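You operate a simulated robot arm through the tools that you are given. There is no shell and no other tool. Be economical: measure what you need, move in short steps, check, and stop when the job is done.

You are at the controls of a simulated robot arm. One attempt, no reset.

TASK
Wipe the old grease off the slide block and brush on fresh grease from the red tub.
Fine: rag pad and brush go back, the lid goes back on the tub. A coat counts when it lies all over at full strength: go over it till it gets no stronger. What is to be rubbed or washed off counts as gone when no trace of it is left.

Only the result counts: the job must be done as asked and must still hold three seconds after the hand-in. Knocking over, shifting, dropping, spilling or breaking anything else fails it. A push-on lid holds only when it is set on centred and level and pressed home; a screw cap is set on level and turned clockwise until tight.

THE ROBOT
A 6-joint arm with a two-finger parallel gripper, fixed in place. Base frame: the origin is at the foot of the arm, x ahead of it, y to its left, z up; the work surface is at about z = 0.8. Readings come in m, degrees, newtons and seconds.
With the tool pointing down near the work surface it reaches from about 0.26 to 0.68 m from the base axis. Its first joint turns from -66.0 to 66.0 degrees. Payload 2.9 kg.
The tool frame sits at the grasp point between the pads (the TCP): z along the fingers, y along the line on which they close. The tips reach 0.03 m beyond it. Largest opening 0.11 m; finger width 0.02, thickness 0.01; the body of the gripper, 0.048 by 0.112 m, starts 0.055 m behind the TCP.
Orientation is that of the tool frame in the base frame, as [roll, pitch, yaw] about the fixed x, y, z axes, in that order (R = Rz(yaw) Ry(pitch) Rx(roll)). With the fingers straight down and closing along the base's y, the tool's x points along the base's -x, its y along +y and its z along -z.

THE INTERFACE
- The arm moves only by the tool apply_moves. Its argument "targets" is a list that holds one entry, the list of rows, each a list of 7 numbers: the shift along the tool's x, y, z in m, then the turn, a rotation vector about the tool's x, y, z in rad, then the finger opening in m, from 0 to 0.11. In form: [[[dx, dy, dz, rx, ry, rz, hand], ...]]. A call has 1 to 10 rows; each row shifts and turns the commanded pose from where the row before left it, along the tool's axes as they then stand. Each row takes 0.2 s and may step no farther than 0.05 m and 8.6 degrees from the row before; otherwise, or with a gripper value out of range, the whole call is refused. Where a pose cannot be reached the arm comes as near as it can. A force on the tool above 40 N (or 10 N above the force at the start of the call, whichever is more), or a blocked arm, ends the call early, and 0.2 s more pass. The fingers move at their own pace (about 0.108 m/s each) and stop on an object; they squeeze with about 34 N. The grip force told is the motor's: it shows also when the fingers shut on nothing. Time passes only in rows, and 0.2 s behind the last, so rows that do not move let the fingers close. The reply holds the time, the measured pose of the TCP, the force on the tool along the base axes, the opening and the grip force, in the units named above and with some noise, with the torque about the TCP (base axes, N m) and any sound that the robot's microphone picked up.
- Cameras (640 x 400 px; columns grow to the right, rows downward): "scene" is fixed at [0.0801, 0.432, 1.3916]; the picture's right is [-0.75, -0.66, 0.00], its down [-0.33, 0.38, -0.86] and it looks along [0.57, -0.65, -0.51] (base axes); focal length 328 px, centre (320, 200). "wrist" rides on the gripper at [0.072, 0.017, -0.103] in the tool frame; the picture's right is [-0.23, 0.97, 0.00], its down [-0.76, -0.18, -0.62] and it looks along [-0.61, -0.14, 0.78] (tool axes); focal length 222 px, centre (320, 200). There is no depth. A picture from a camera that has moved, and an enlarged one, comes with that camera's place and axes in the base frame and with its lens.
- get_image(camera): a new picture of that camera. No time passes.
- zoom(camera, box): a new picture of the part [left, top, right, bottom] of that camera's present view, enlarged. No time passes.
- sign_off(): hands the job in; it is judged then, once.

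Work in short steps. Places have to be worked out from the pictures, the camera data and where the tool is seen: move nearer, look again, correct. Check each grasp and each placing, and mend what went wrong. You have 120 turns and 68 pictures in all, those below and enlarged ones among them. Open the gripper and draw the arm clear of the work before you hand the job in, unless the task says otherwise; then end with one line.

The tools are called after ">>>" as name(argument=value, ...) on one line, values as JSON. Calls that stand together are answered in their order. apply_moves: Moves the arm, as the interface text tells. Its arguments: {"type":"object","properties":{"targets":{"type":"array"}},"required":["targets"]} The other tools are called the same way: get_image (camera) takes a picture; zoom (camera, box) takes an enlarged picture of a part of a camera's view; sign_off () hands the job in.

At the start:

```text
clock: 0.0
eef_pos: [0.4495, -0.1666, 1.2119]
orientation: [180.0, 0.1, -180.0]
ft_force: [-0.3, 0.4, -0.4]
moment: [0.02, 0.0, 0.03]
opening: 0.1099
grip_force: 0.0
```

scene: 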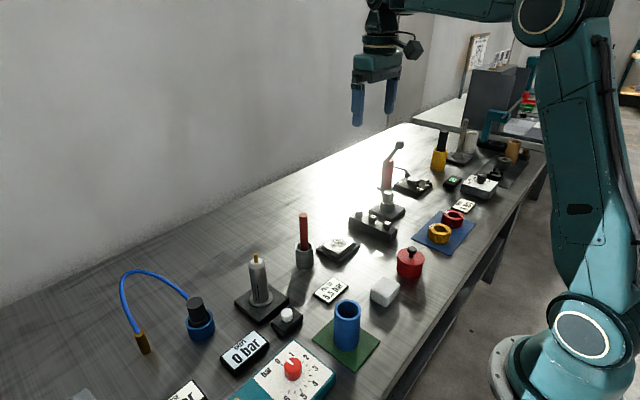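
wrist: 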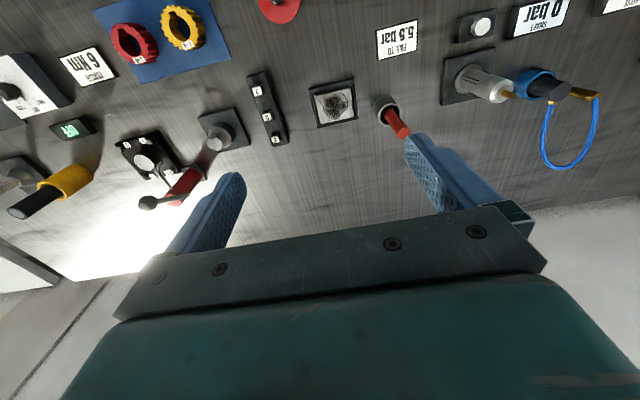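

I'll look closer at the work area: the brush in its holder, the slide block, the red tub and the white pad.

>>> zoom(camera="scene", box=[270, 190, 450, 320])

>>> zoom(camera="wrist", box=[230, 0, 530, 190])

```text
3.08 times, centred on (360, 255) of scene
camera zoom: at [0.0801, 0.432, 1.3916], right [-0.75, -0.66, 0.0], down [-0.33, 0.38, -0.86], along [0.57, -0.65, -0.51], focal length 1010 px, centre (197, 31)
```

zoom: 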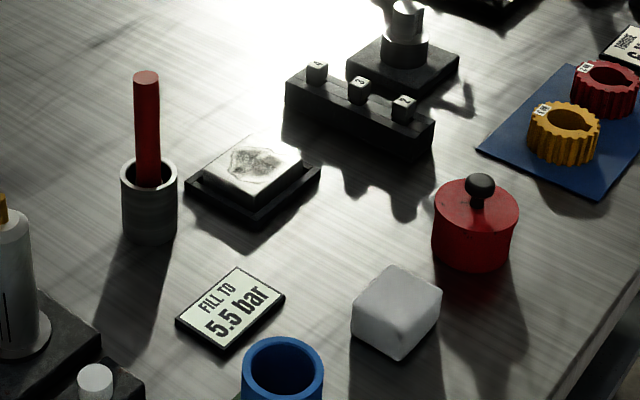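

```text
2.11 times, centred on (380, 95) of wrist
camera zoom: at [0.3755, -0.1502, 1.3157], right [0.23, 0.97, 0.0], down [0.76, -0.18, 0.62], along [0.61, -0.14, -0.78], focal length 468 px, centre (194, 421)
```

zoom: 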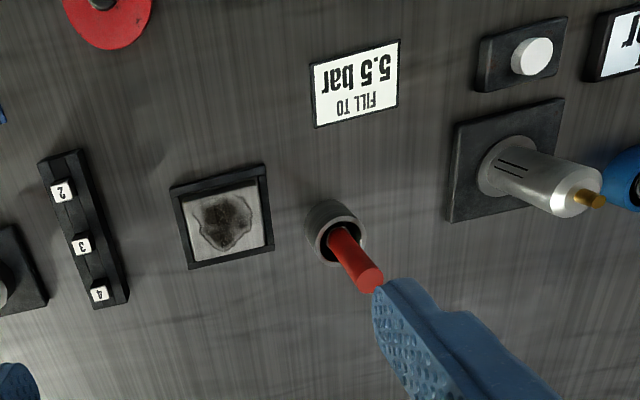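

The pad looks to be near (0.336, -0.089), the tub near (0.333, -0.199), the block near (0.516, -0.145), and the brush cup near (0.54, -0.045). I'll move above the pad for a closer look.

>>> apply_moves(targets=[[[0.022, 0.0155, 0.038, 0, 0, 0, 0.11], [0.022, 0.0155, 0.038, 0, 0, 0, 0.11], [0.022, 0.0155, 0.038, 0, 0, 0, 0.11], [0.022, 0.0155, 0.038, 0, 0, 0, 0.11], [0.022, 0.0155, 0.038, 0, 0, 0, 0.11]]])

>>> get_image(camera="wrist")

>>> get_image(camera="scene")

```text
clock: 1.2
eef_pos: [0.3398, -0.0865, 1.026]
orientation: [180.0, 0.0, -179.9]
ft_force: [-0.5, -0.6, 0.1]
moment: [-0.03, 0.03, -0.01]
opening: 0.1101
grip_force: 0.1
```

```text
63 pictures are left
camera wrist: at [0.2659, -0.0716, 1.1281], right [0.23, 0.97, 0.0], down [0.76, -0.18, 0.62], along [0.61, -0.14, -0.78], focal length 222 px, centre (320, 200)
```

wrist: 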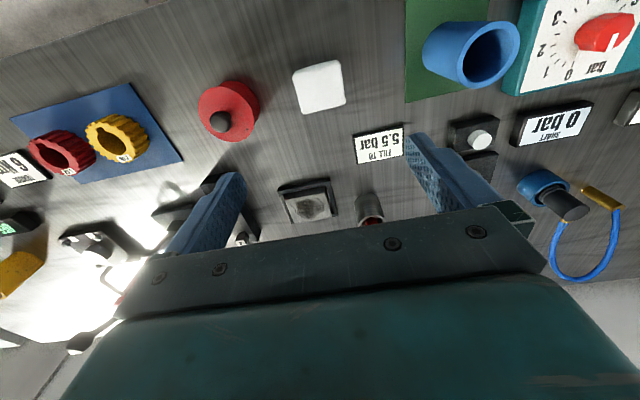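

```text
62 pictures are left
```

scene: 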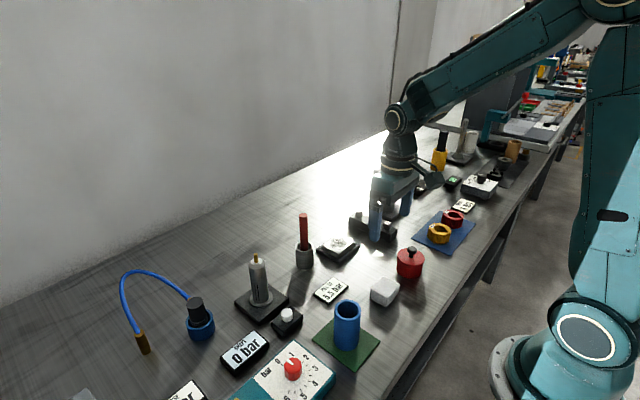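

The pad is at about (0.325, -0.086). I'll descend towards it and look again.

>>> apply_moves(targets=[[[0.0075, 0, 0.043, 0, 0, 0, 0.11], [0.0075, 0, 0.043, 0, 0, 0, 0.11]]])

>>> get_image(camera="wrist")

>>> zoom(camera="scene", box=[310, 200, 450, 320])

```text
clock: 1.8
eef_pos: [0.3253, -0.089, 0.9385]
orientation: [-180.0, 0.1, -179.9]
ft_force: [0.1, -0.2, 0.0]
moment: [-0.01, -0.05, 0.02]
opening: 0.11
grip_force: 0.0
```

```text
61 pictures are left
camera wrist: at [0.2517, -0.0736, 1.0417], right [0.23, 0.97, 0.0], down [0.76, -0.18, 0.62], along [0.61, -0.14, -0.78], focal length 222 px, centre (320, 200)
```

wrist: 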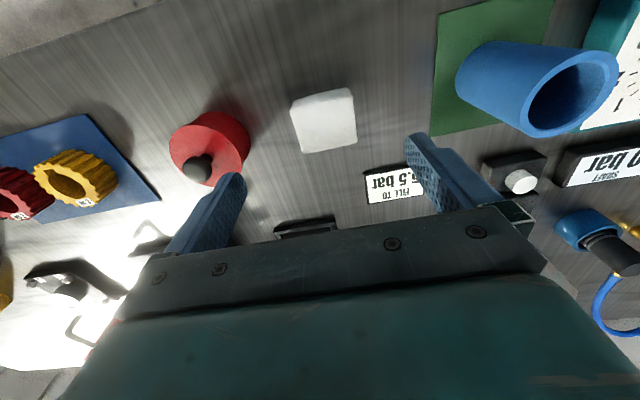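

```text
3.33 times, centred on (380, 260) of scene
camera zoom: at [0.0801, 0.432, 1.3916], right [-0.75, -0.66, 0.0], down [-0.33, 0.38, -0.86], along [0.57, -0.65, -0.51], focal length 1094 px, centre (120, 0)
```

zoom: 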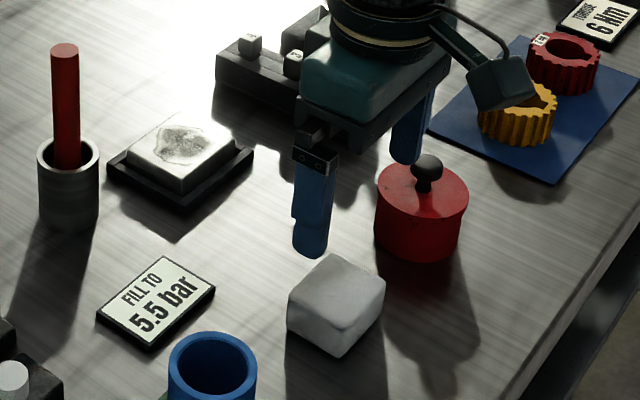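

The pad is square to the base axes, about 0.05 × 0.056 × 0.03, centred near (0.325, -0.085). I'll descend to z≈0.84 and close.

>>> apply_moves(targets=[[[0, 0.003, 0.04, 0, 0, 0, 0.095], [0, 0, 0.04, 0, 0, 0, 0.095], [0, 0, 0.018, 0, 0, 0, 0.095], [0, 0, 0, 0, 0, 0, 0.095]]])

>>> zoom(camera="scene", box=[310, 200, 450, 320])

```text
clock: 2.8
eef_pos: [0.326, -0.0878, 0.8403]
orientation: [180.0, 0.1, -179.9]
ft_force: [-1.1, -0.4, -0.3]
moment: [-0.02, -0.04, -0.01]
opening: 0.0949
grip_force: 0.0
```

```text
3.33 times, centred on (380, 260) of scene
camera zoom: at [0.0801, 0.432, 1.3916], right [-0.75, -0.66, 0.0], down [-0.33, 0.38, -0.86], along [0.57, -0.65, -0.51], focal length 1094 px, centre (120, 0)
```

zoom: 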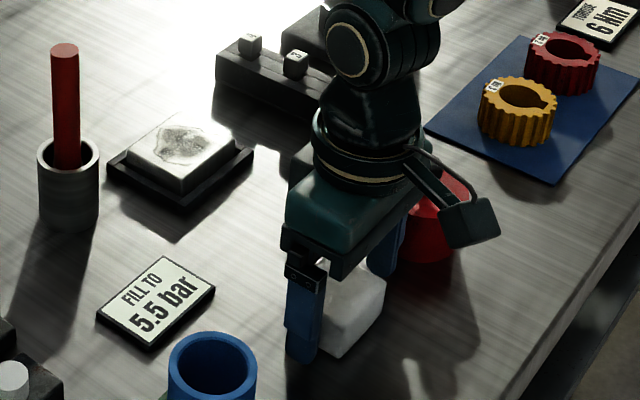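

Finger placement looks good, so I'm closing on the pad.

>>> apply_moves(targets=[[[0, 0, 0, 0, 0, 0, 0.03], [0, 0, 0, 0, 0, 0, 0.03], [0, 0, 0, 0, 0, 0, 0.03], [0, 0, 0, 0, 0, 0, 0.03]]])

```text
clock: 3.8
eef_pos: [0.3249, -0.0864, 0.8403]
orientation: [-179.9, 0.1, -179.9]
ft_force: [0.0, -0.1, 0.1]
moment: [-0.04, -0.01, 0.06]
opening: 0.0589
grip_force: 33.8
```

The pad is gripped (0.059 opening). I'll lift it and move to where I can see the slide block.

>>> apply_moves(targets=[[[0, 0, -0.05, 0, 0, 0, 0.03], [-0.025, -0.0116, -0.032, 0, 0, 0, 0.03], [-0.025, -0.0116, -0.032, 0, 0, 0, 0.03], [-0.025, -0.0116, -0.032, 0, 0, 0, 0.03], [-0.025, -0.0116, -0.032, 0, 0, 0, 0.03], [-0.025, -0.0116, -0.032, 0, 0, 0, 0.03]]])

>>> get_image(camera="wrist")

```text
clock: 5.2
eef_pos: [0.4499, -0.1447, 1.0467]
orientation: [-180.0, 0.0, -180.0]
ft_force: [-0.5, -0.2, -0.1]
moment: [0.03, 0.0, 0.02]
opening: 0.03
grip_force: 0.1
```

```text
58 pictures are left
camera wrist: at [0.3767, -0.13, 1.1491], right [0.23, 0.97, 0.0], down [0.76, -0.18, 0.62], along [0.61, -0.14, -0.78], focal length 222 px, centre (320, 200)
```

wrist: 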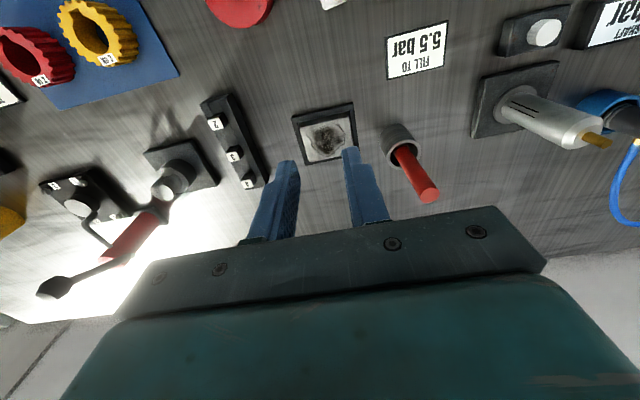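

The fingers hold nothing, so the pad slipped out. I'm checking where it is.

>>> zoom(camera="scene", box=[270, 190, 450, 320])

```text
3.08 times, centred on (360, 255) of scene
camera zoom: at [0.0801, 0.432, 1.3916], right [-0.75, -0.66, 0.0], down [-0.33, 0.38, -0.86], along [0.57, -0.65, -0.51], focal length 1010 px, centre (197, 31)
```

zoom: 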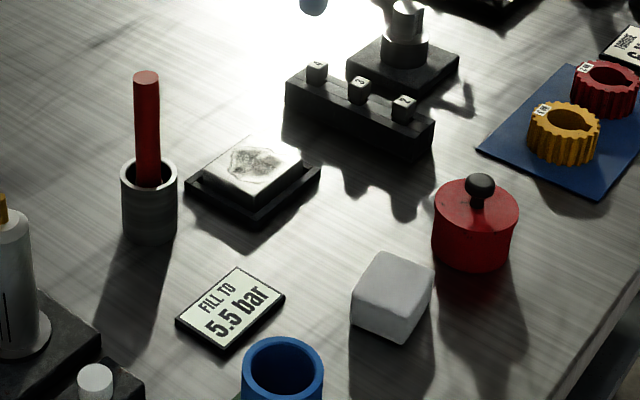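

The pad is upright near its place, slightly turned. I'll go back above it to measure.

>>> apply_moves(targets=[[[0.025, 0.0116, 0.018, 0, 0, 0, 0.1], [0.025, 0.0116, 0.018, 0, 0, 0, 0.1], [0.025, 0.0116, 0.018, 0, 0, 0, 0.1], [0.025, 0.0116, 0.018, 0, 0, 0, 0.1], [0.025, 0.0116, 0.018, 0, 0, 0, 0.1], [0.0, 0.0, 0.028, 0, 0, 0, 0.1]]])

>>> zoom(camera="wrist", box=[140, 50, 460, 250])

```text
clock: 6.6
eef_pos: [0.3234, -0.0842, 0.9281]
orientation: [180.0, 0.0, -180.0]
ft_force: [0.0, -0.3, 0.5]
moment: [0.0, 0.0, 0.03]
opening: 0.1002
grip_force: 0.1
```

```text
2.00 times, centred on (300, 150) of wrist
camera zoom: at [0.25, -0.0687, 1.032], right [0.23, 0.97, 0.0], down [0.76, -0.18, 0.62], along [0.61, -0.14, -0.78], focal length 444 px, centre (360, 300)
```

zoom: 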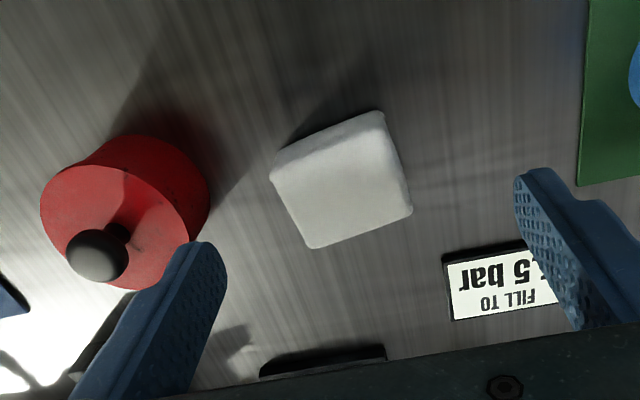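

The pad is now centred near (0.341, -0.097) and turned about +9°. I'll align the gripper with it, go deeper so the tips end about 4 mm above the table, and check with a slow lift.

>>> apply_moves(targets=[[[-0.0176, -0.0128, 0.0, 0, 0, -0.08, 0.085], [0, 0, 0.03, 0, 0, -0.08, 0.085], [0, 0, 0.04, 0, 0, 0, 0.085], [0, 0, 0.0235, 0, 0, 0, 0.085], [0, 0, 0, 0, 0, 0, 0.085], [0, 0, 0, 0, 0, 0, 0.02], [0, 0, 0, 0, 0, 0, 0.02], [0, 0, 0, 0, 0, 0, 0.02]]])

```text
clock: 8.4
eef_pos: [0.3437, -0.0993, 0.8372]
orientation: [-180.0, -0.1, -170.9]
ft_force: [-0.2, 0.3, 0.1]
moment: [0.0, 0.0, -0.01]
opening: 0.0592
grip_force: 33.9
```

The grip reads 0.059 and 34 N again. I'll lift slowly to test it.

>>> apply_moves(targets=[[[0, 0, 0, 0, 0, 0, 0.02], [0, 0, -0.005, 0, 0, 0, 0.02], [0, 0, -0.01, 0, 0, 0, 0.02], [0, 0, -0.01, 0, 0, 0, 0.02], [0, 0, -0.01, 0, 0, 0, 0.02]]])

>>> zoom(camera="scene", box=[310, 200, 450, 320])

```text
clock: 9.6
eef_pos: [0.3424, -0.0986, 0.8709]
orientation: [-179.9, 0.1, -170.7]
ft_force: [-0.6, -0.4, -0.2]
moment: [-0.01, 0.03, -0.01]
opening: 0.0593
grip_force: 33.8
```

```text
3.33 times, centred on (380, 260) of scene
camera zoom: at [0.0801, 0.432, 1.3916], right [-0.75, -0.66, 0.0], down [-0.33, 0.38, -0.86], along [0.57, -0.65, -0.51], focal length 1094 px, centre (120, 0)
```

zoom: 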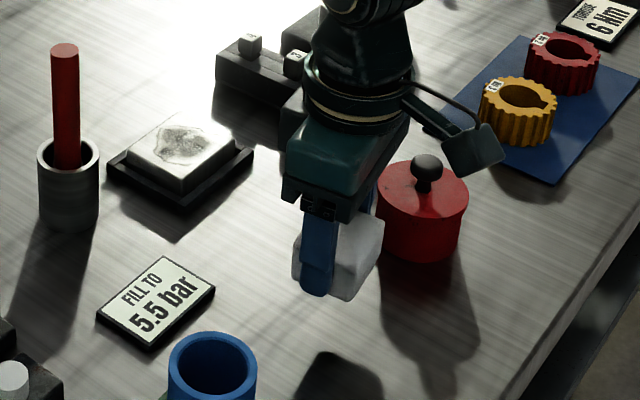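

The pad holds. I'll raise it gently, straighten the yaw, and carry it over the block at about (0.52, -0.148).

>>> apply_moves(targets=[[[0, 0, -0.02, 0, 0, 0, 0.02], [0, 0, -0.03, 0, 0, 0.08, 0.02], [0, 0, 0, 0, 0, 0.08, 0.02], [-0.0253, -0.0071, 0, 0, 0, 0, 0.02], [-0.0253, -0.0071, 0, 0, 0, 0, 0.02], [-0.0253, -0.0071, 0, 0, 0, 0, 0.02], [-0.0253, -0.0071, 0, 0, 0, 0, 0.02], [-0.0253, -0.0071, 0, 0, 0, 0, 0.02], [-0.0253, -0.0071, 0, 0, 0, 0, 0.02], [-0.0253, -0.0071, 0, 0, 0, 0, 0.02]]])

>>> get_image(camera="wrist")

>>> zoom(camera="scene", box=[270, 170, 410, 290])

```text
clock: 11.8
eef_pos: [0.5194, -0.1491, 0.919]
orientation: [180.0, 0.1, 180.0]
ft_force: [-1.2, -0.1, -1.0]
moment: [-0.01, 0.01, 0.02]
opening: 0.0592
grip_force: 34.1
```

```text
54 pictures are left
camera wrist: at [0.4456, -0.1328, 1.023], right [0.23, 0.97, 0.0], down [0.76, -0.18, 0.62], along [0.61, -0.14, -0.78], focal length 222 px, centre (320, 200)
```

wrist: 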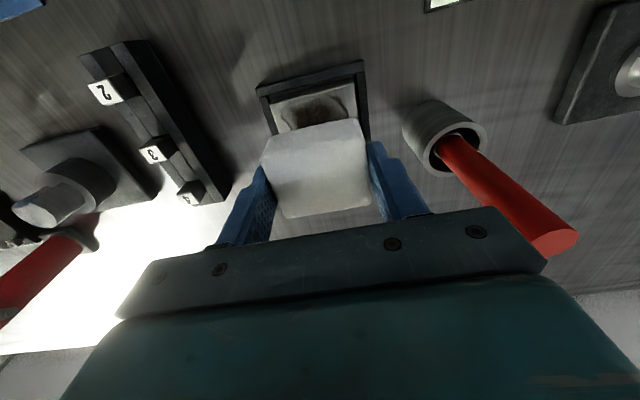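

```text
3.33 times, centred on (340, 230) of scene
camera zoom: at [0.0801, 0.432, 1.3916], right [-0.75, -0.66, 0.0], down [-0.33, 0.38, -0.86], along [0.57, -0.65, -0.51], focal length 1094 px, centre (253, 100)
```

zoom: 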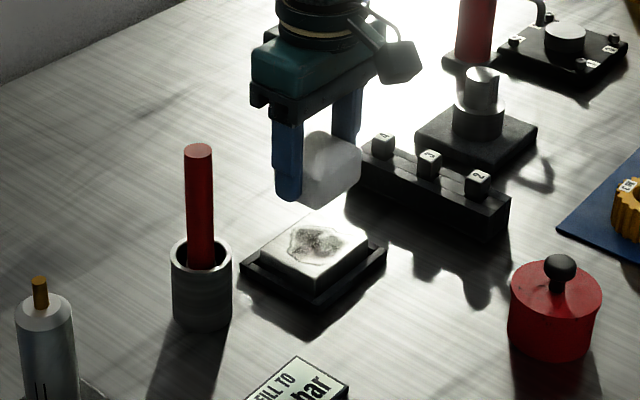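

The pad is over the block. I'll descend towards contact, expected near TCP z≈0.855.

>>> apply_moves(targets=[[[0, 0, 0.025, 0, 0, 0, 0.02], [0, 0, 0.025, 0, 0, 0, 0.02], [0, 0, 0.008, 0, 0, 0, 0.02], [0, 0, 0.003, 0, 0, 0, 0.02], [0, 0, 0.002, 0, 0, 0, 0.02]]])

>>> zoom(camera="scene", box=[270, 190, 410, 290])

```text
clock: 13.0
eef_pos: [0.5202, -0.1495, 0.8605]
orientation: [-180.0, 0.1, 179.9]
ft_force: [-8.5, -2.8, 19.1]
moment: [0.07, 0.43, 0.07]
opening: 0.0593
grip_force: 34.9
```

```text
4.00 times, centred on (340, 240) of scene
camera zoom: at [0.0796, 0.432, 1.3917], right [-0.75, -0.66, 0.0], down [-0.33, 0.38, -0.86], along [0.57, -0.65, -0.51], focal length 1312 px, centre (240, 40)
```

zoom: 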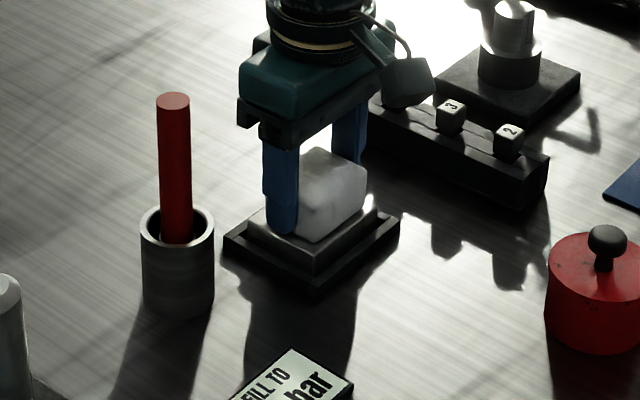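

Contact is about 19 N. I'll rub in a raster around the centre.

>>> apply_moves(targets=[[[0.011, 0.011, 0, 0, 0, 0, 0.02], [-0.022, 0, 0, 0, 0, 0, 0.02], [0, -0.011, 0, 0, 0, 0, 0.02], [0.022, 0, 0, 0, 0, 0, 0.02], [0, -0.011, 0, 0, 0, 0, 0.02], [-0.022, 0, 0, 0, 0, 0, 0.02], [0, 0.011, 0, 0, 0, 0, 0.02], [0.022, 0, 0, 0, 0, 0, 0.02], [-0.011, 0, 0, 0, 0, 0, 0.02]]])

>>> zoom(camera="wrist", box=[200, 60, 440, 210])

```text
clock: 15.0
eef_pos: [0.5163, -0.1493, 0.8613]
orientation: [180.0, -0.3, 179.9]
ft_force: [-14.8, 0.6, 33.0]
moment: [0.04, 0.2, 0.04]
opening: 0.0593
grip_force: 33.3
```

```text
2.67 times, centred on (320, 135) of wrist
camera zoom: at [0.4429, -0.1337, 0.9637], right [0.23, 0.97, 0.0], down [0.76, -0.18, 0.62], along [0.6, -0.14, -0.78], focal length 592 px, centre (320, 373)
```

zoom: 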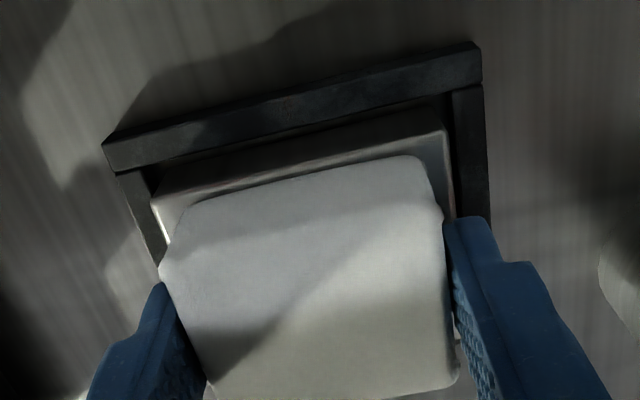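

Force has climbed to 33 N. I'll back off 1 mm and rub a second, wider pass in both directions.

>>> apply_moves(targets=[[[0.014, 0.012, -0.001, 0, 0, 0, 0.02], [0, -0.012, 0, 0, 0, 0, 0.02], [0, -0.012, 0, 0, 0, 0, 0.02], [-0.014, 0, 0, 0, 0, 0, 0.02], [0, 0.024, 0, 0, 0, 0, 0.02], [-0.014, 0, 0, 0, 0, 0, 0.02], [0, -0.024, 0, 0, 0, 0, 0.02], [0.014, 0.012, 0, 0, 0, 0, 0.02]]])

>>> apply_moves(targets=[[[0.014, 0.012, 0, 0, 0, 0, 0.02], [-0.014, 0, 0, 0, 0, 0, 0.02], [-0.014, 0, 0, 0, 0, 0, 0.02], [0, -0.012, 0, 0, 0, 0, 0.02], [0.028, 0, 0, 0, 0, 0, 0.02], [0, -0.012, 0, 0, 0, 0, 0.02], [-0.028, 0, 0, 0, 0, 0, 0.02], [0.014, 0.012, 0, 0, 0, 0, 0.02]]])

>>> apply_moves(targets=[[[0, 0, -0.01, 0, 0, 0, 0.02], [0, 0, -0.025, 0, 0, 0, 0.02], [0, 0, -0.025, 0, 0, 0, 0.02]]])

>>> zoom(camera="scene", box=[290, 200, 390, 280])

```text
clock: 16.8
eef_pos: [0.5214, -0.151, 0.8598]
orientation: [-179.8, 0.2, 179.8]
ft_force: [5.9, -6.7, 17.6]
moment: [0.09, 0.01, -0.03]
opening: 0.0592
grip_force: 34.3
```

```text
clock: 18.6
eef_pos: [0.5196, -0.148, 0.8595]
orientation: [-179.9, 0.1, 179.9]
ft_force: [3.7, -4.7, 11.2]
moment: [-0.08, -0.1, 0.0]
opening: 0.0591
grip_force: 34.1
```

```text
clock: 19.4
eef_pos: [0.5195, -0.1476, 0.9202]
orientation: [180.0, -0.1, -180.0]
ft_force: [0.9, -0.2, -0.5]
moment: [0.03, -0.01, 0.0]
opening: 0.0591
grip_force: 33.6
```

```text
5.00 times, centred on (340, 240) of scene
camera zoom: at [0.0801, 0.432, 1.3916], right [-0.75, -0.66, 0.0], down [-0.33, 0.38, -0.86], along [0.57, -0.65, -0.51], focal length 1640 px, centre (220, 0)
```

zoom: 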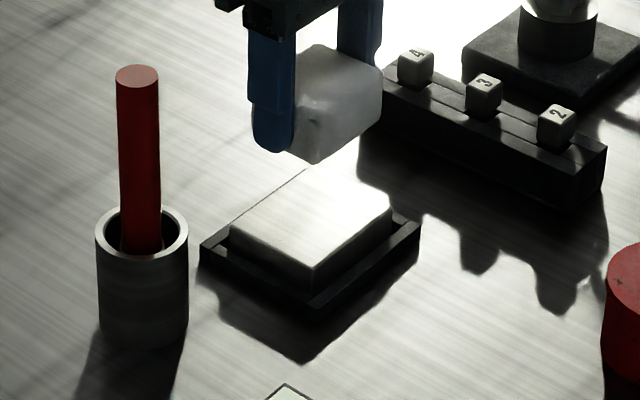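

The block looks clean, but glare may hide a faint film. I'll do two more passes, then look from another angle.

>>> apply_moves(targets=[[[0.002, 0, 0.025, 0, 0, 0, 0.02], [0, 0, 0.025, 0, 0, 0, 0.02], [0, 0, 0.01, 0, 0, 0, 0.02], [0.013, 0.012, 0, 0, 0, 0, 0.02], [-0.028, 0, 0, 0, 0, 0, 0.02], [0, -0.012, 0, 0, 0, 0, 0.02], [0.028, 0, 0, 0, 0, 0, 0.02], [0, -0.012, 0, 0, 0, 0, 0.02], [-0.028, 0, 0, 0, 0, 0, 0.02], [0.014, 0.012, 0, 0, 0, 0, 0.02]]])

>>> apply_moves(targets=[[[0.014, 0.013, 0, 0, 0, 0, 0.02], [0, -0.026, 0, 0, 0, 0, 0.02], [-0.007, 0, 0, 0, 0, 0, 0.02], [0, 0.026, 0, 0, 0, 0, 0.02], [-0.007, 0, 0, 0, 0, 0, 0.02], [0, -0.026, 0, 0, 0, 0, 0.02], [-0.007, 0, 0, 0, 0, 0, 0.02], [0, 0.026, 0, 0, 0, 0, 0.02], [-0.007, 0, 0, 0, 0, 0, 0.02], [0, -0.026, 0, 0, 0, 0, 0.02]]])

>>> apply_moves(targets=[[[0.014, 0.013, -0.01, 0, 0, 0, 0.02], [0.0, 0, -0.025, 0, 0, 0, 0.02], [0.025, 0, -0.025, 0, 0, 0, 0.02], [0.025, 0, -0.025, 0, 0, 0, 0.02], [0.025, 0, -0.025, 0, 0, 0, 0.02], [0.02, 0, -0.025, 0, 0, 0, 0.02]]])

>>> get_image(camera="wrist")

```text
clock: 21.6
eef_pos: [0.5164, -0.1478, 0.8595]
orientation: [179.9, -0.1, -180.0]
ft_force: [0.4, 0.1, 0.2]
moment: [0.01, -0.01, -0.01]
opening: 0.0591
grip_force: 34.0
```

```text
clock: 23.8
eef_pos: [0.5319, -0.1608, 0.8604]
orientation: [180.0, 0.0, 180.0]
ft_force: [0.6, -0.5, -0.7]
moment: [-0.03, 0.03, -0.01]
opening: 0.0592
grip_force: 34.2
```

```text
clock: 25.2
eef_pos: [0.4245, -0.1486, 0.9951]
orientation: [180.0, 0.0, -180.0]
ft_force: [0.1, 0.0, -1.0]
moment: [0.0, 0.02, 0.02]
opening: 0.0591
grip_force: 34.7
```

```text
49 pictures are left
camera wrist: at [0.351, -0.1342, 1.0983], right [0.23, 0.97, 0.0], down [0.76, -0.18, 0.62], along [0.61, -0.14, -0.78], focal length 222 px, centre (320, 200)
```

wrist: 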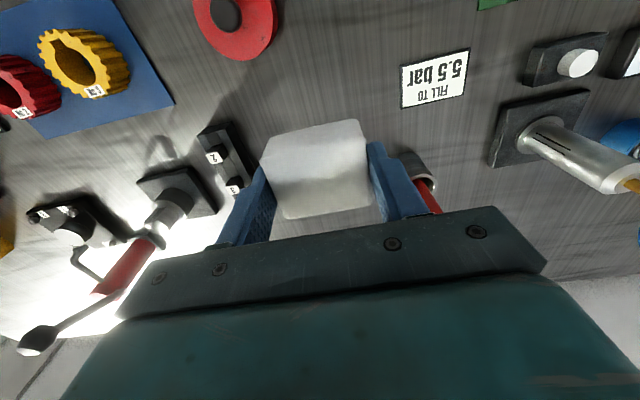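

That last pass had no contact because the commanded height had drifted up. I'll move forward so the block shows in front of the pad.

>>> apply_moves(targets=[[[-0.027, 0, 0, 0, 0, 0, 0.02], [-0.027, 0, 0, 0, 0, 0, 0.02], [-0.027, 0, 0, 0, 0, 0, 0.02], [-0.027, 0, 0, 0, 0, 0, 0.02], [-0.027, 0, 0, 0, 0, 0, 0.02]]])

>>> zoom(camera="wrist", box=[200, 0, 440, 150])

```text
clock: 26.4
eef_pos: [0.5585, -0.147, 0.9933]
orientation: [-180.0, -0.1, -180.0]
ft_force: [0.0, 0.0, -0.4]
moment: [0.0, 0.0, -0.02]
opening: 0.059
grip_force: 34.1
```

```text
2.67 times, centred on (320, 75) of wrist
camera zoom: at [0.484, -0.1314, 1.0963], right [0.23, 0.97, 0.0], down [0.76, -0.18, 0.62], along [0.61, -0.14, -0.78], focal length 592 px, centre (320, 533)
```

zoom: 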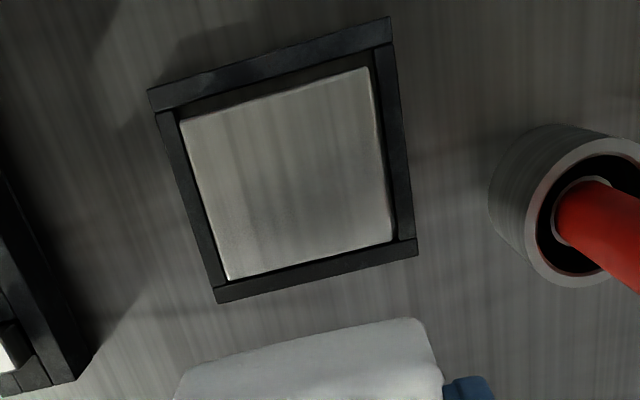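

>>> zoom(camera="wrist", box=[260, 15, 356, 110])

```text
4.21 times, centred on (308, 62) of wrist
camera zoom: at [0.484, -0.1314, 1.0963], right [0.23, 0.97, 0.0], down [0.76, -0.18, 0.62], along [0.61, -0.14, -0.78], focal length 935 px, centre (370, 779)
```

zoom: 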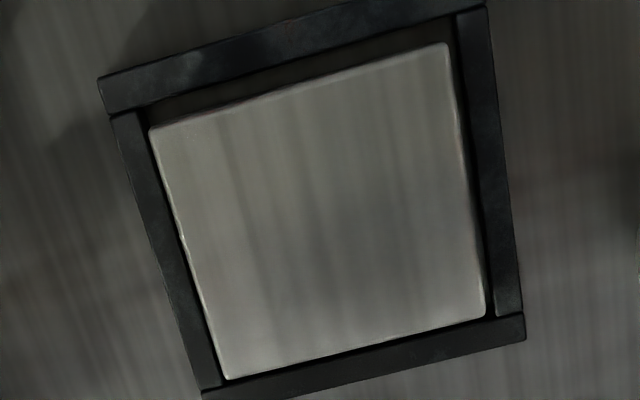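

The block looks clean. One more firm pass for certainty, including the edges.

>>> apply_moves(targets=[[[0.0096, -0.0008, 0.031, 0, 0, 0, 0.02], [0.0096, -0.0008, 0.031, 0, 0, 0, 0.02], [0.0096, -0.0008, 0.031, 0, 0, 0, 0.02], [0.0096, -0.0008, 0.031, 0, 0, 0, 0.02], [0, 0, 0.0095, 0, 0, 0, 0.02], [0, 0, 0.003, 0, 0, 0, 0.02]]])

>>> apply_moves(targets=[[[0.012, 0.012, 0.001, 0, 0, 0, 0.02], [-0.024, 0, 0, 0, 0, 0, 0.02], [0, -0.012, 0, 0, 0, 0, 0.02], [0.024, 0, 0, 0, 0, 0, 0.02], [0, -0.012, 0, 0, 0, 0, 0.02], [-0.024, 0, 0, 0, 0, 0, 0.02], [0, 0.024, 0, 0, 0, 0, 0.02], [0.012, 0, 0, 0, 0, 0, 0.02], [0, -0.024, 0, 0, 0, 0, 0.02], [0, 0.012, 0, 0, 0, 0, 0.02]]])

```text
clock: 27.8
eef_pos: [0.5191, -0.1518, 0.8587]
orientation: [-179.9, 0.1, 180.0]
ft_force: [-9.0, 0.8, 24.0]
moment: [0.12, 0.36, 0.03]
opening: 0.0592
grip_force: 33.7
```

```text
clock: 28.3
eef_pos: [0.5145, -0.1405, 0.8608]
orientation: [-179.7, 0.2, 179.6]
ft_force: [-0.5, -0.6, 6.0]
moment: [0.11, 0.0, -0.03]
opening: 0.0594
grip_force: 34.0
stopped in row 2: the force on the tool passed its limit at 51 N (the readings are from after the stop); the commanded pose is now the measured one
```

The force limit tripped. I'll continue a touch lighter.

>>> apply_moves(targets=[[[0.007, 0.0, 0.002, 0, 0, 0, 0.02], [-0.012, 0, 0, 0, 0, 0, 0.02], [-0.012, 0, 0, 0, 0, 0, 0.02], [0, -0.012, 0, 0, 0, 0, 0.02], [0.012, 0, 0, 0, 0, 0, 0.02], [0.012, 0, 0, 0, 0, 0, 0.02], [0, -0.012, 0, 0, 0, 0, 0.02], [-0.012, 0, 0, 0, 0, 0, 0.02], [-0.012, 0, 0, 0, 0, 0, 0.02], [0.012, 0.012, 0, 0, 0, 0, 0.02]]])

>>> apply_moves(targets=[[[0, 0, -0.015, 0, 0, 0, 0.02], [0, 0, -0.02, 0, 0, 0, 0.02], [0, 0, -0.025, 0, 0, 0, 0.02], [0.025, 0.008, 0, 0, 0, 0, 0.02], [0.025, 0.008, 0, 0, 0, 0, 0.02], [0.025, 0.008, 0, 0, 0, 0, 0.02], [0.025, 0.008, 0, 0, 0, 0, 0.02], [0.025, 0.008, 0, 0, 0, 0, 0.02], [0.025, 0.008, 0, 0, 0, 0, 0.02]]])

>>> zoom(camera="scene", box=[290, 200, 450, 320])

```text
clock: 29.1
eef_pos: [0.5298, -0.142, 0.86]
orientation: [-179.8, 0.2, 179.8]
ft_force: [-0.5, 0.1, 4.4]
moment: [0.14, -0.05, -0.01]
opening: 0.0591
grip_force: 33.9
stopped in row 4: the force on the tool passed its limit at 42 N (the readings are from after the stop); the commanded pose is now the measured one
```

```text
clock: 31.1
eef_pos: [0.3798, -0.0938, 0.9206]
orientation: [-179.7, 0.2, 179.7]
ft_force: [-0.2, 0.0, -0.2]
moment: [-0.01, 0.01, -0.04]
opening: 0.0592
grip_force: 34.2
```

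```text
3.33 times, centred on (370, 260) of scene
camera zoom: at [0.0801, 0.432, 1.3916], right [-0.75, -0.66, 0.0], down [-0.33, 0.38, -0.86], along [0.57, -0.65, -0.51], focal length 1094 px, centre (153, 0)
```

zoom: 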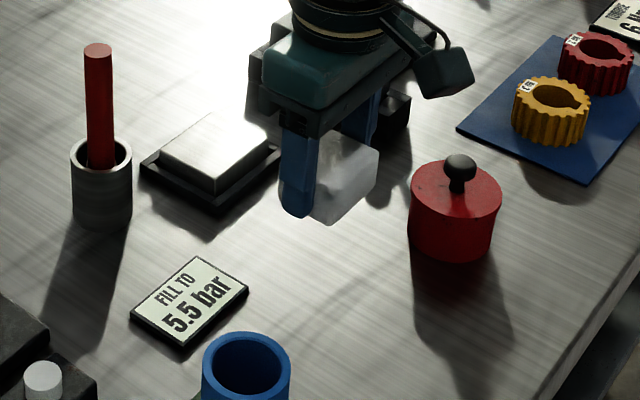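

The block is clean. I'll set the pad back at its original place (0.328, -0.086).

>>> apply_moves(targets=[[[0.026, 0.004, 0, 0, 0, 0, 0.02], [0.026, 0.004, 0, 0, 0, 0, 0.02], [0, 0, 0.03, 0, 0, 0, 0.02], [0, 0, 0.03, 0, 0, 0, 0.02], [0, 0, 0.015, 0, 0, 0, 0.02], [0, 0, 0.005, 0, 0, 0, 0.02], [0, 0, 0.002, 0, 0, 0, 0.02]]])

```text
clock: 32.7
eef_pos: [0.3276, -0.0877, 0.8384]
orientation: [-179.7, 0.2, 179.7]
ft_force: [-0.5, -0.9, 0.0]
moment: [-0.01, -0.02, 0.02]
opening: 0.0591
grip_force: 33.6
```

No contact yet, so I'm lowering in small steps.

>>> apply_moves(targets=[[[0, 0, 0.001, 0, 0, 0, 0.02], [0, 0, 0.001, 0, 0, 0, 0.02]]])

```text
clock: 33.3
eef_pos: [0.3267, -0.0834, 0.8363]
orientation: [-179.7, 0.2, 179.7]
ft_force: [-2.2, 1.5, 15.2]
moment: [0.39, -0.01, 0.0]
opening: 0.0592
grip_force: 34.6
```

Contact reached, so I'll release and rise straight up.

>>> apply_moves(targets=[[[0, 0, 0, 0, 0, 0, 0.09], [0, 0, 0, 0, 0, 0, 0.09], [0, 0, -0.03, 0, 0, 0, 0.09], [0, 0, -0.04, 0, 0, 0, 0.09], [0, 0, -0.04, 0, 0, 0, 0.09], [0, -0.04, -0.02, 0, 0, 0, 0.09], [0, -0.04, 0.0, 0, 0, 0, 0.09], [0, -0.03, 0.0, 0, 0, 0, 0.09]]])

>>> get_image(camera="wrist")

>>> zoom(camera="scene", box=[330, 200, 490, 320])

```text
clock: 35.1
eef_pos: [0.3253, -0.1949, 0.9635]
orientation: [-179.8, 0.1, 179.6]
ft_force: [0.6, 0.1, -0.2]
moment: [0.0, -0.01, -0.01]
opening: 0.0901
grip_force: 0.0
```

```text
45 pictures are left
camera wrist: at [0.2515, -0.1784, 1.0673], right [0.23, 0.97, 0.0], down [0.76, -0.18, 0.62], along [0.61, -0.15, -0.78], focal length 222 px, centre (320, 200)
```

wrist: 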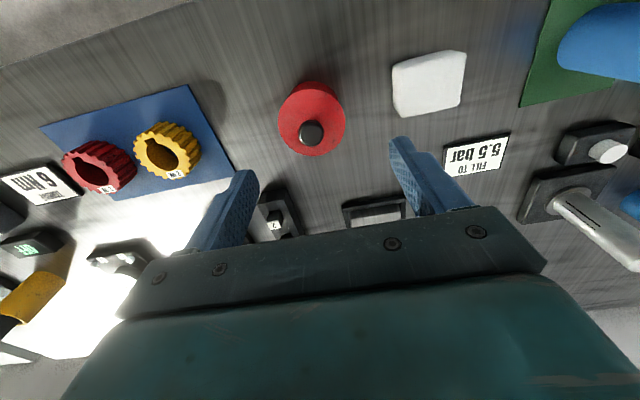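

```text
3.33 times, centred on (410, 260) of scene
camera zoom: at [0.0801, 0.432, 1.3916], right [-0.75, -0.66, 0.0], down [-0.33, 0.38, -0.86], along [0.57, -0.65, -0.51], focal length 1094 px, centre (20, 0)
```

zoom: 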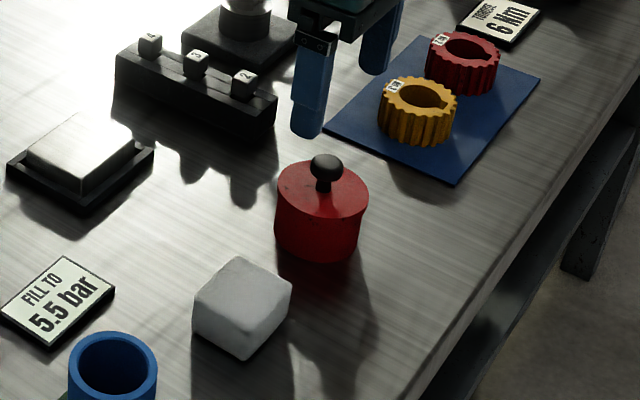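

The pad is back. The lid knob is near (0.326, -0.204, 0.874) and the lid top is at about 0.85. I'll lower over the knob and check alignment.

>>> apply_moves(targets=[[[-0.001, -0.009, 0.03, 0, 0, 0, 0.06], [0, 0, 0.03, 0, 0, 0, 0.06], [0, 0, 0.012, 0, 0, 0, 0.06]]])

>>> zoom(camera="wrist", box=[200, 60, 440, 210])

>>> zoom(camera="scene", box=[370, 210, 450, 290])

```text
clock: 35.9
eef_pos: [0.3256, -0.2042, 0.8924]
orientation: [-179.7, 0.2, 179.7]
ft_force: [-0.5, -0.3, -0.5]
moment: [0.03, -0.02, -0.01]
opening: 0.0598
grip_force: 0.0
```

```text
2.67 times, centred on (320, 135) of wrist
camera zoom: at [0.2513, -0.1889, 0.9957], right [0.23, 0.97, 0.0], down [0.76, -0.18, 0.63], along [0.61, -0.15, -0.78], focal length 592 px, centre (320, 373)
```

zoom: 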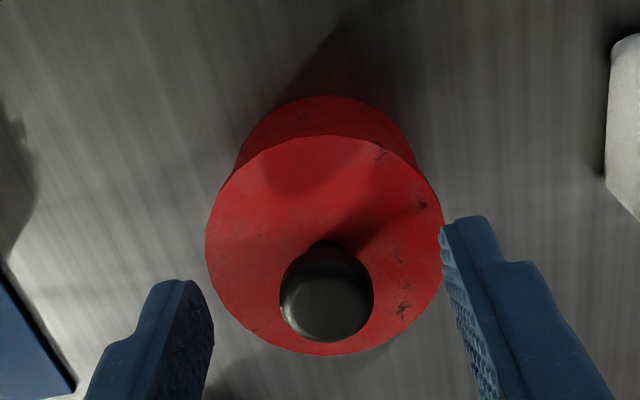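

```text
5.00 times, centred on (410, 250) of scene
camera zoom: at [0.0801, 0.432, 1.3916], right [-0.75, -0.66, 0.0], down [-0.33, 0.38, -0.86], along [0.57, -0.65, -0.51], focal length 1640 px, centre (-130, -50)
```

zoom: 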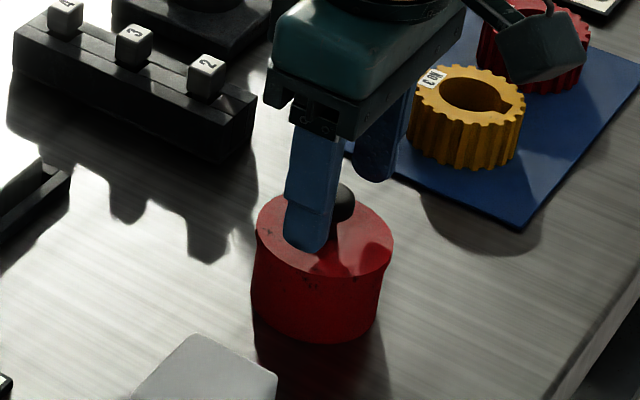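

The knob is centred between the fingers. I'll lower 8 mm, grip, and check.

>>> apply_moves(targets=[[[0.001, 0, 0.008, 0, 0, 0, 0.06], [0, 0, 0, 0, 0, 0, 0.0], [0, 0, 0, 0, 0, 0, 0.0], [0, 0, 0, 0, 0, 0, 0.0]]])

```text
clock: 36.9
eef_pos: [0.3255, -0.2049, 0.8841]
orientation: [-179.7, 0.1, 179.7]
ft_force: [0.0, -0.8, 0.6]
moment: [-0.01, -0.02, 0.02]
opening: 0.0223
grip_force: 33.3
```

I have the knob (0.022 opening). I'll lift straight up slowly.

>>> apply_moves(targets=[[[0, 0, -0.002, 0, 0, 0, 0.0], [0, 0, -0.003, 0, 0, 0, 0.0], [0, 0, -0.005, 0, 0, 0, 0.0], [0, 0, -0.01, 0, 0, 0, 0.0], [0, 0, -0.01, 0, 0, 0, 0.0], [0, 0, -0.01, 0, 0, 0, 0.0]]])

>>> zoom(camera="scene", box=[350, 190, 450, 290])

```text
clock: 38.3
eef_pos: [0.3275, -0.2029, 0.9263]
orientation: [-179.7, 0.0, 179.7]
ft_force: [0.9, 0.7, -0.9]
moment: [0.01, -0.01, -0.05]
opening: 0.0222
grip_force: 34.3
```

```text
4.00 times, centred on (400, 240) of scene
camera zoom: at [0.0801, 0.432, 1.3916], right [-0.75, -0.66, 0.0], down [-0.33, 0.38, -0.86], along [0.57, -0.65, -0.51], focal length 1312 px, centre (0, 40)
```

zoom: 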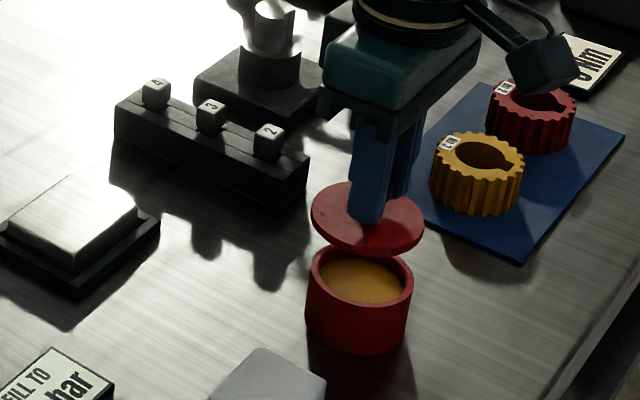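

The lid is off and the tub is full of yellow grease. I'll carry the lid to a free spot at about (0.415, -0.165).

>>> apply_moves(targets=[[[0, 0, -0.02, 0, 0, 0, 0.0], [-0.0295, 0.013, 0, 0, 0, 0, 0.0], [-0.0295, 0.013, 0, 0, 0, 0, 0.0], [-0.0295, 0.013, 0, 0, 0, 0, 0.0], [0, 0, 0.03, 0, 0, 0, 0.0], [0, 0, 0.03, 0, 0, 0, 0.0], [0, 0, 0.015, 0, 0, 0, 0.0]]])

>>> zoom(camera="scene", box=[320, 190, 440, 290])

```text
clock: 39.9
eef_pos: [0.4152, -0.165, 0.8672]
orientation: [-179.7, 0.1, 179.7]
ft_force: [0.7, -0.2, 0.7]
moment: [-0.01, 0.01, 0.0]
opening: 0.0223
grip_force: 33.7
```

```text
4.00 times, centred on (380, 240) of scene
camera zoom: at [0.0801, 0.432, 1.3916], right [-0.75, -0.66, 0.0], down [-0.33, 0.38, -0.86], along [0.57, -0.65, -0.51], focal length 1312 px, centre (80, 40)
```

zoom: 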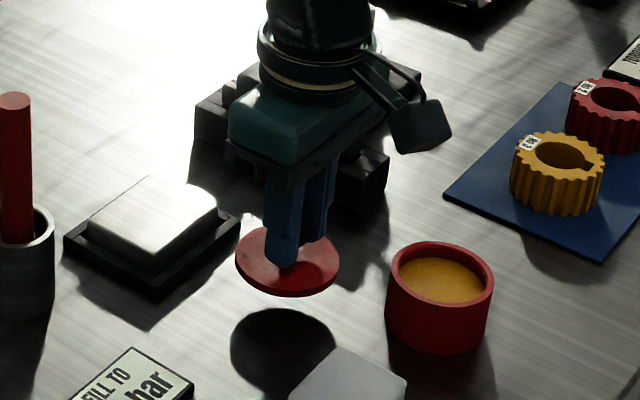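

I'm lowering until the lid touches.

>>> apply_moves(targets=[[[0, 0, 0.01, 0, 0, 0, 0.0], [0, 0, 0.005, 0, 0, 0, 0.0], [0, 0, 0.003, 0, 0, 0, 0.0]]])

```text
clock: 40.7
eef_pos: [0.4163, -0.1662, 0.8503]
orientation: [-179.7, 0.2, 179.7]
ft_force: [0.6, -0.2, -0.3]
moment: [0.03, 0.0, -0.04]
opening: 0.022
grip_force: 33.7
```

>>> apply_moves(targets=[[[0, 0, 0.002, 0, 0, 0, 0.0], [0, 0, 0.002, 0, 0, 0, 0.0]]])

>>> zoom(camera="scene", box=[320, 190, 440, 290])

```text
clock: 41.3
eef_pos: [0.4161, -0.1661, 0.8476]
orientation: [-179.7, 0.1, 179.6]
ft_force: [-4.9, 1.4, 12.6]
moment: [0.11, 0.16, 0.01]
opening: 0.0221
grip_force: 34.0
```

```text
4.00 times, centred on (380, 240) of scene
camera zoom: at [0.0798, 0.4321, 1.3916], right [-0.75, -0.66, 0.0], down [-0.33, 0.38, -0.86], along [0.57, -0.65, -0.51], focal length 1312 px, centre (80, 40)
```

zoom: 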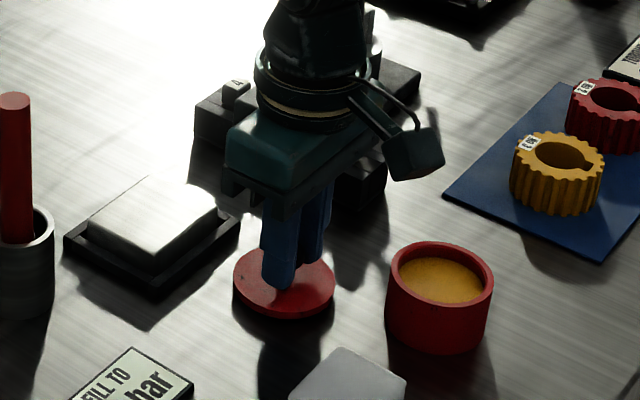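

The lid is resting on the table. I'll release it, rise, and go towards the brush.

>>> apply_moves(targets=[[[0, 0, 0, 0, 0, 0, 0.06], [0, 0, 0, 0, 0, 0, 0.06], [0, 0, -0.03, 0, 0, 0, 0.06], [0, 0, -0.05, 0, 0, 0, 0.06], [0, 0, -0.05, 0, 0, 0, 0.06], [0, 0, -0.05, 0, 0, 0, 0.06], [0, 0, -0.05, 0, 0, 0, 0.06], [-0.028, 0.035, 0, 0, 0, 0, 0.06], [-0.028, 0.035, 0, 0, 0, 0, 0.06], [-0.028, 0.035, 0, 0, 0, 0, 0.06]]])

>>> get_image(camera="wrist")

>>> get_image(camera="scene")

```text
clock: 43.5
eef_pos: [0.4989, -0.0577, 1.0774]
orientation: [-179.7, 0.0, 179.6]
ft_force: [0.6, -0.2, -0.5]
moment: [0.0, 0.0, 0.01]
opening: 0.0601
grip_force: 0.1
```

```text
38 pictures are left
camera wrist: at [0.4254, -0.0423, 1.1803], right [0.23, 0.97, 0.0], down [0.76, -0.18, 0.63], along [0.61, -0.15, -0.78], focal length 222 px, centre (320, 200)
```

wrist: 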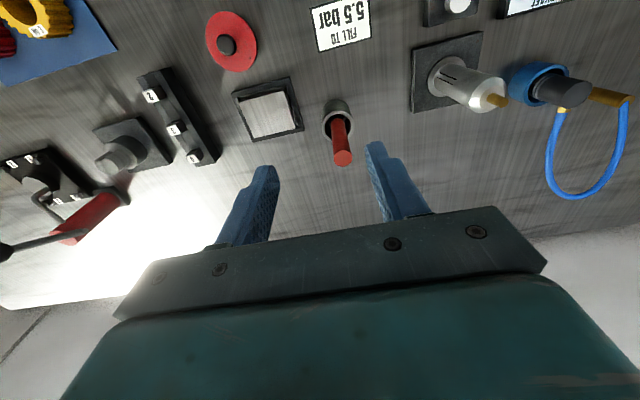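

```text
37 pictures are left
```

scene: 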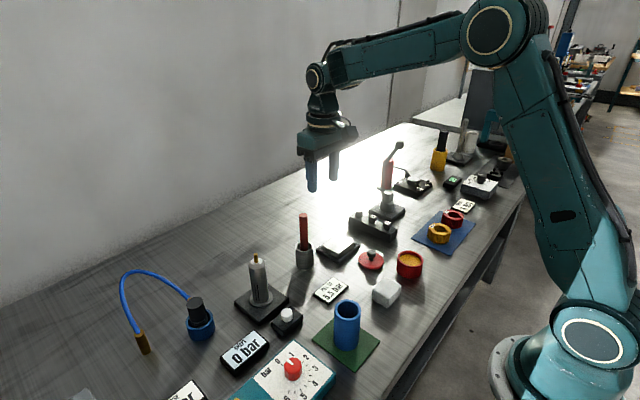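

Zooming in on the brush and its cup.

>>> zoom(camera="wrist", box=[280, 80, 400, 180])

>>> zoom(camera="scene", box=[264, 200, 344, 280])

```text
4.00 times, centred on (340, 130) of wrist
camera zoom: at [0.4254, -0.0423, 1.1803], right [0.23, 0.97, 0.0], down [0.76, -0.18, 0.63], along [0.61, -0.15, -0.78], focal length 888 px, centre (240, 480)
```

zoom: 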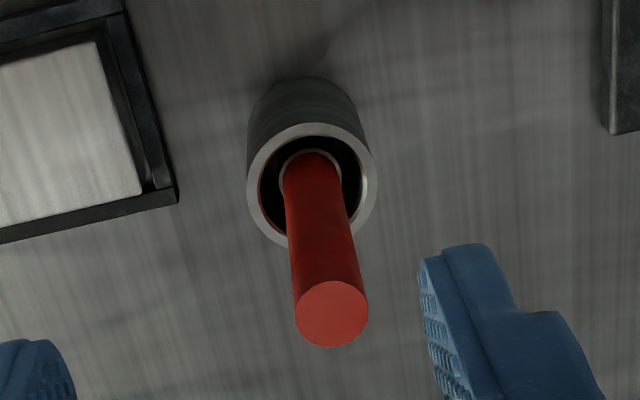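

```text
5.00 times, centred on (304, 240) of scene
camera zoom: at [0.0801, 0.432, 1.3916], right [-0.75, -0.66, 0.0], down [-0.33, 0.38, -0.86], along [0.57, -0.65, -0.51], focal length 1640 px, centre (400, 0)
```

zoom: 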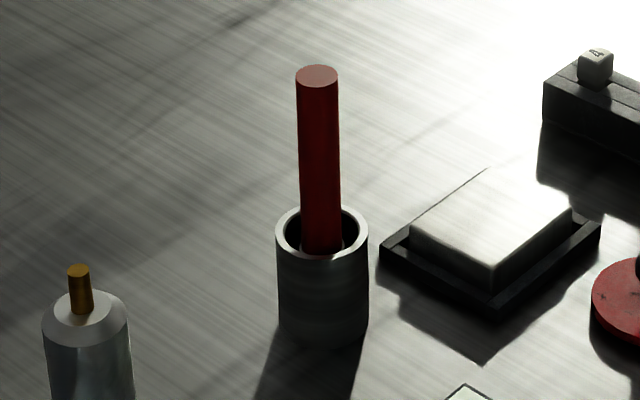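

The brush stands upright at about (0.547, -0.043), with its top at 0.96 and the cup rim at 0.862. I'll move above it and descend partway to check alignment.

>>> apply_moves(targets=[[[-0.047, 0.0145, 0, 0, 0, 0, 0.07], [0, 0, 0.04, 0, 0, 0, 0.07], [0, 0, 0.04, 0, 0, 0, 0.07]]])

>>> zoom(camera="wrist", box=[200, 60, 440, 210])

>>> zoom(camera="scene", box=[254, 180, 354, 280])

```text
clock: 44.3
eef_pos: [0.5445, -0.0432, 0.9974]
orientation: [-179.7, 0.2, 179.7]
ft_force: [-0.2, 0.7, 0.2]
moment: [-0.02, 0.04, 0.0]
opening: 0.0699
grip_force: 0.1
```

```text
2.67 times, centred on (320, 135) of wrist
camera zoom: at [0.471, -0.0267, 1.1007], right [0.23, 0.97, 0.0], down [0.76, -0.18, 0.63], along [0.61, -0.15, -0.78], focal length 592 px, centre (320, 373)
```

zoom: 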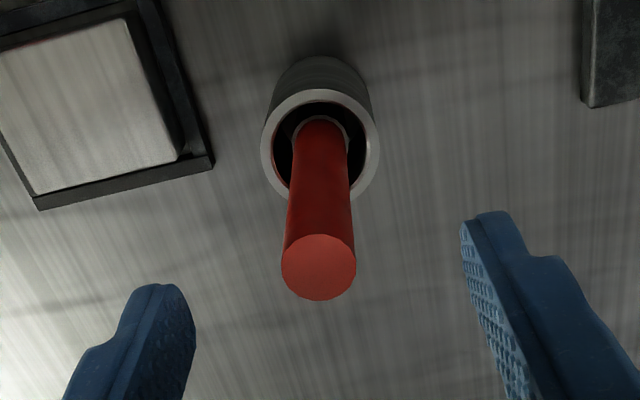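

```text
4.00 times, centred on (304, 230) of scene
camera zoom: at [0.0801, 0.432, 1.3916], right [-0.75, -0.66, 0.0], down [-0.33, 0.38, -0.86], along [0.57, -0.65, -0.51], focal length 1312 px, centre (384, 80)
```

zoom: 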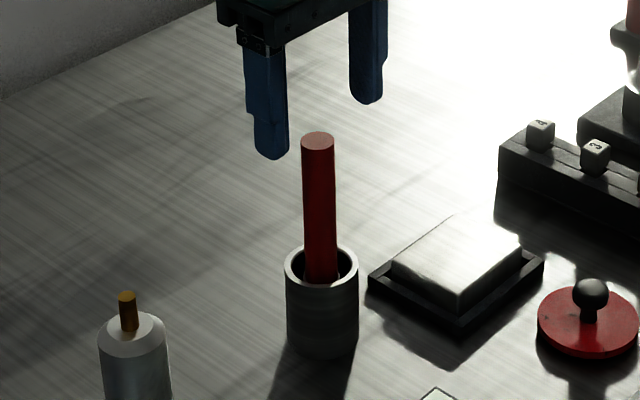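

Aligned. I'll descend to z≈0.92 and grip the handle.

>>> apply_moves(targets=[[[-0.0015, -0.0012, 0.03, 0, 0, 0, 0.06], [0, 0, 0.03, 0, 0, 0, 0.06], [0, 0, 0.016, 0, 0, 0, 0.06], [0, 0, 0, 0, 0, 0, 0.0], [0, 0, 0, 0, 0, 0, 0.0], [0, 0, 0, 0, 0, 0, 0.0]]])

>>> zoom(camera="scene", box=[254, 180, 354, 280])

```text
clock: 45.7
eef_pos: [0.5462, -0.0461, 0.9211]
orientation: [-179.7, 0.0, 179.6]
ft_force: [-0.2, -0.5, 0.6]
moment: [-0.04, -0.02, 0.0]
opening: 0.02
grip_force: 34.4
```

```text
4.00 times, centred on (304, 230) of scene
camera zoom: at [0.0801, 0.432, 1.3916], right [-0.75, -0.66, 0.0], down [-0.33, 0.38, -0.86], along [0.57, -0.65, -0.51], focal length 1312 px, centre (384, 80)
```

zoom: 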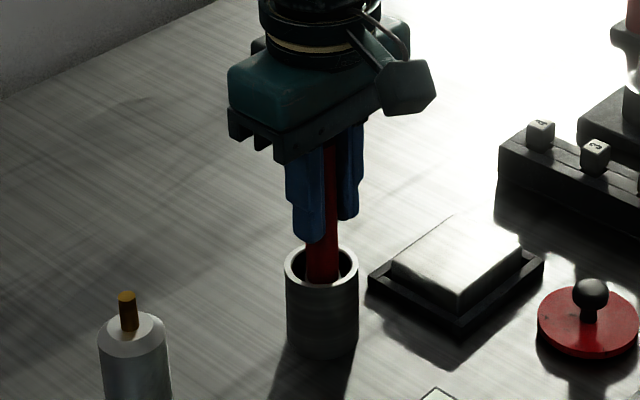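

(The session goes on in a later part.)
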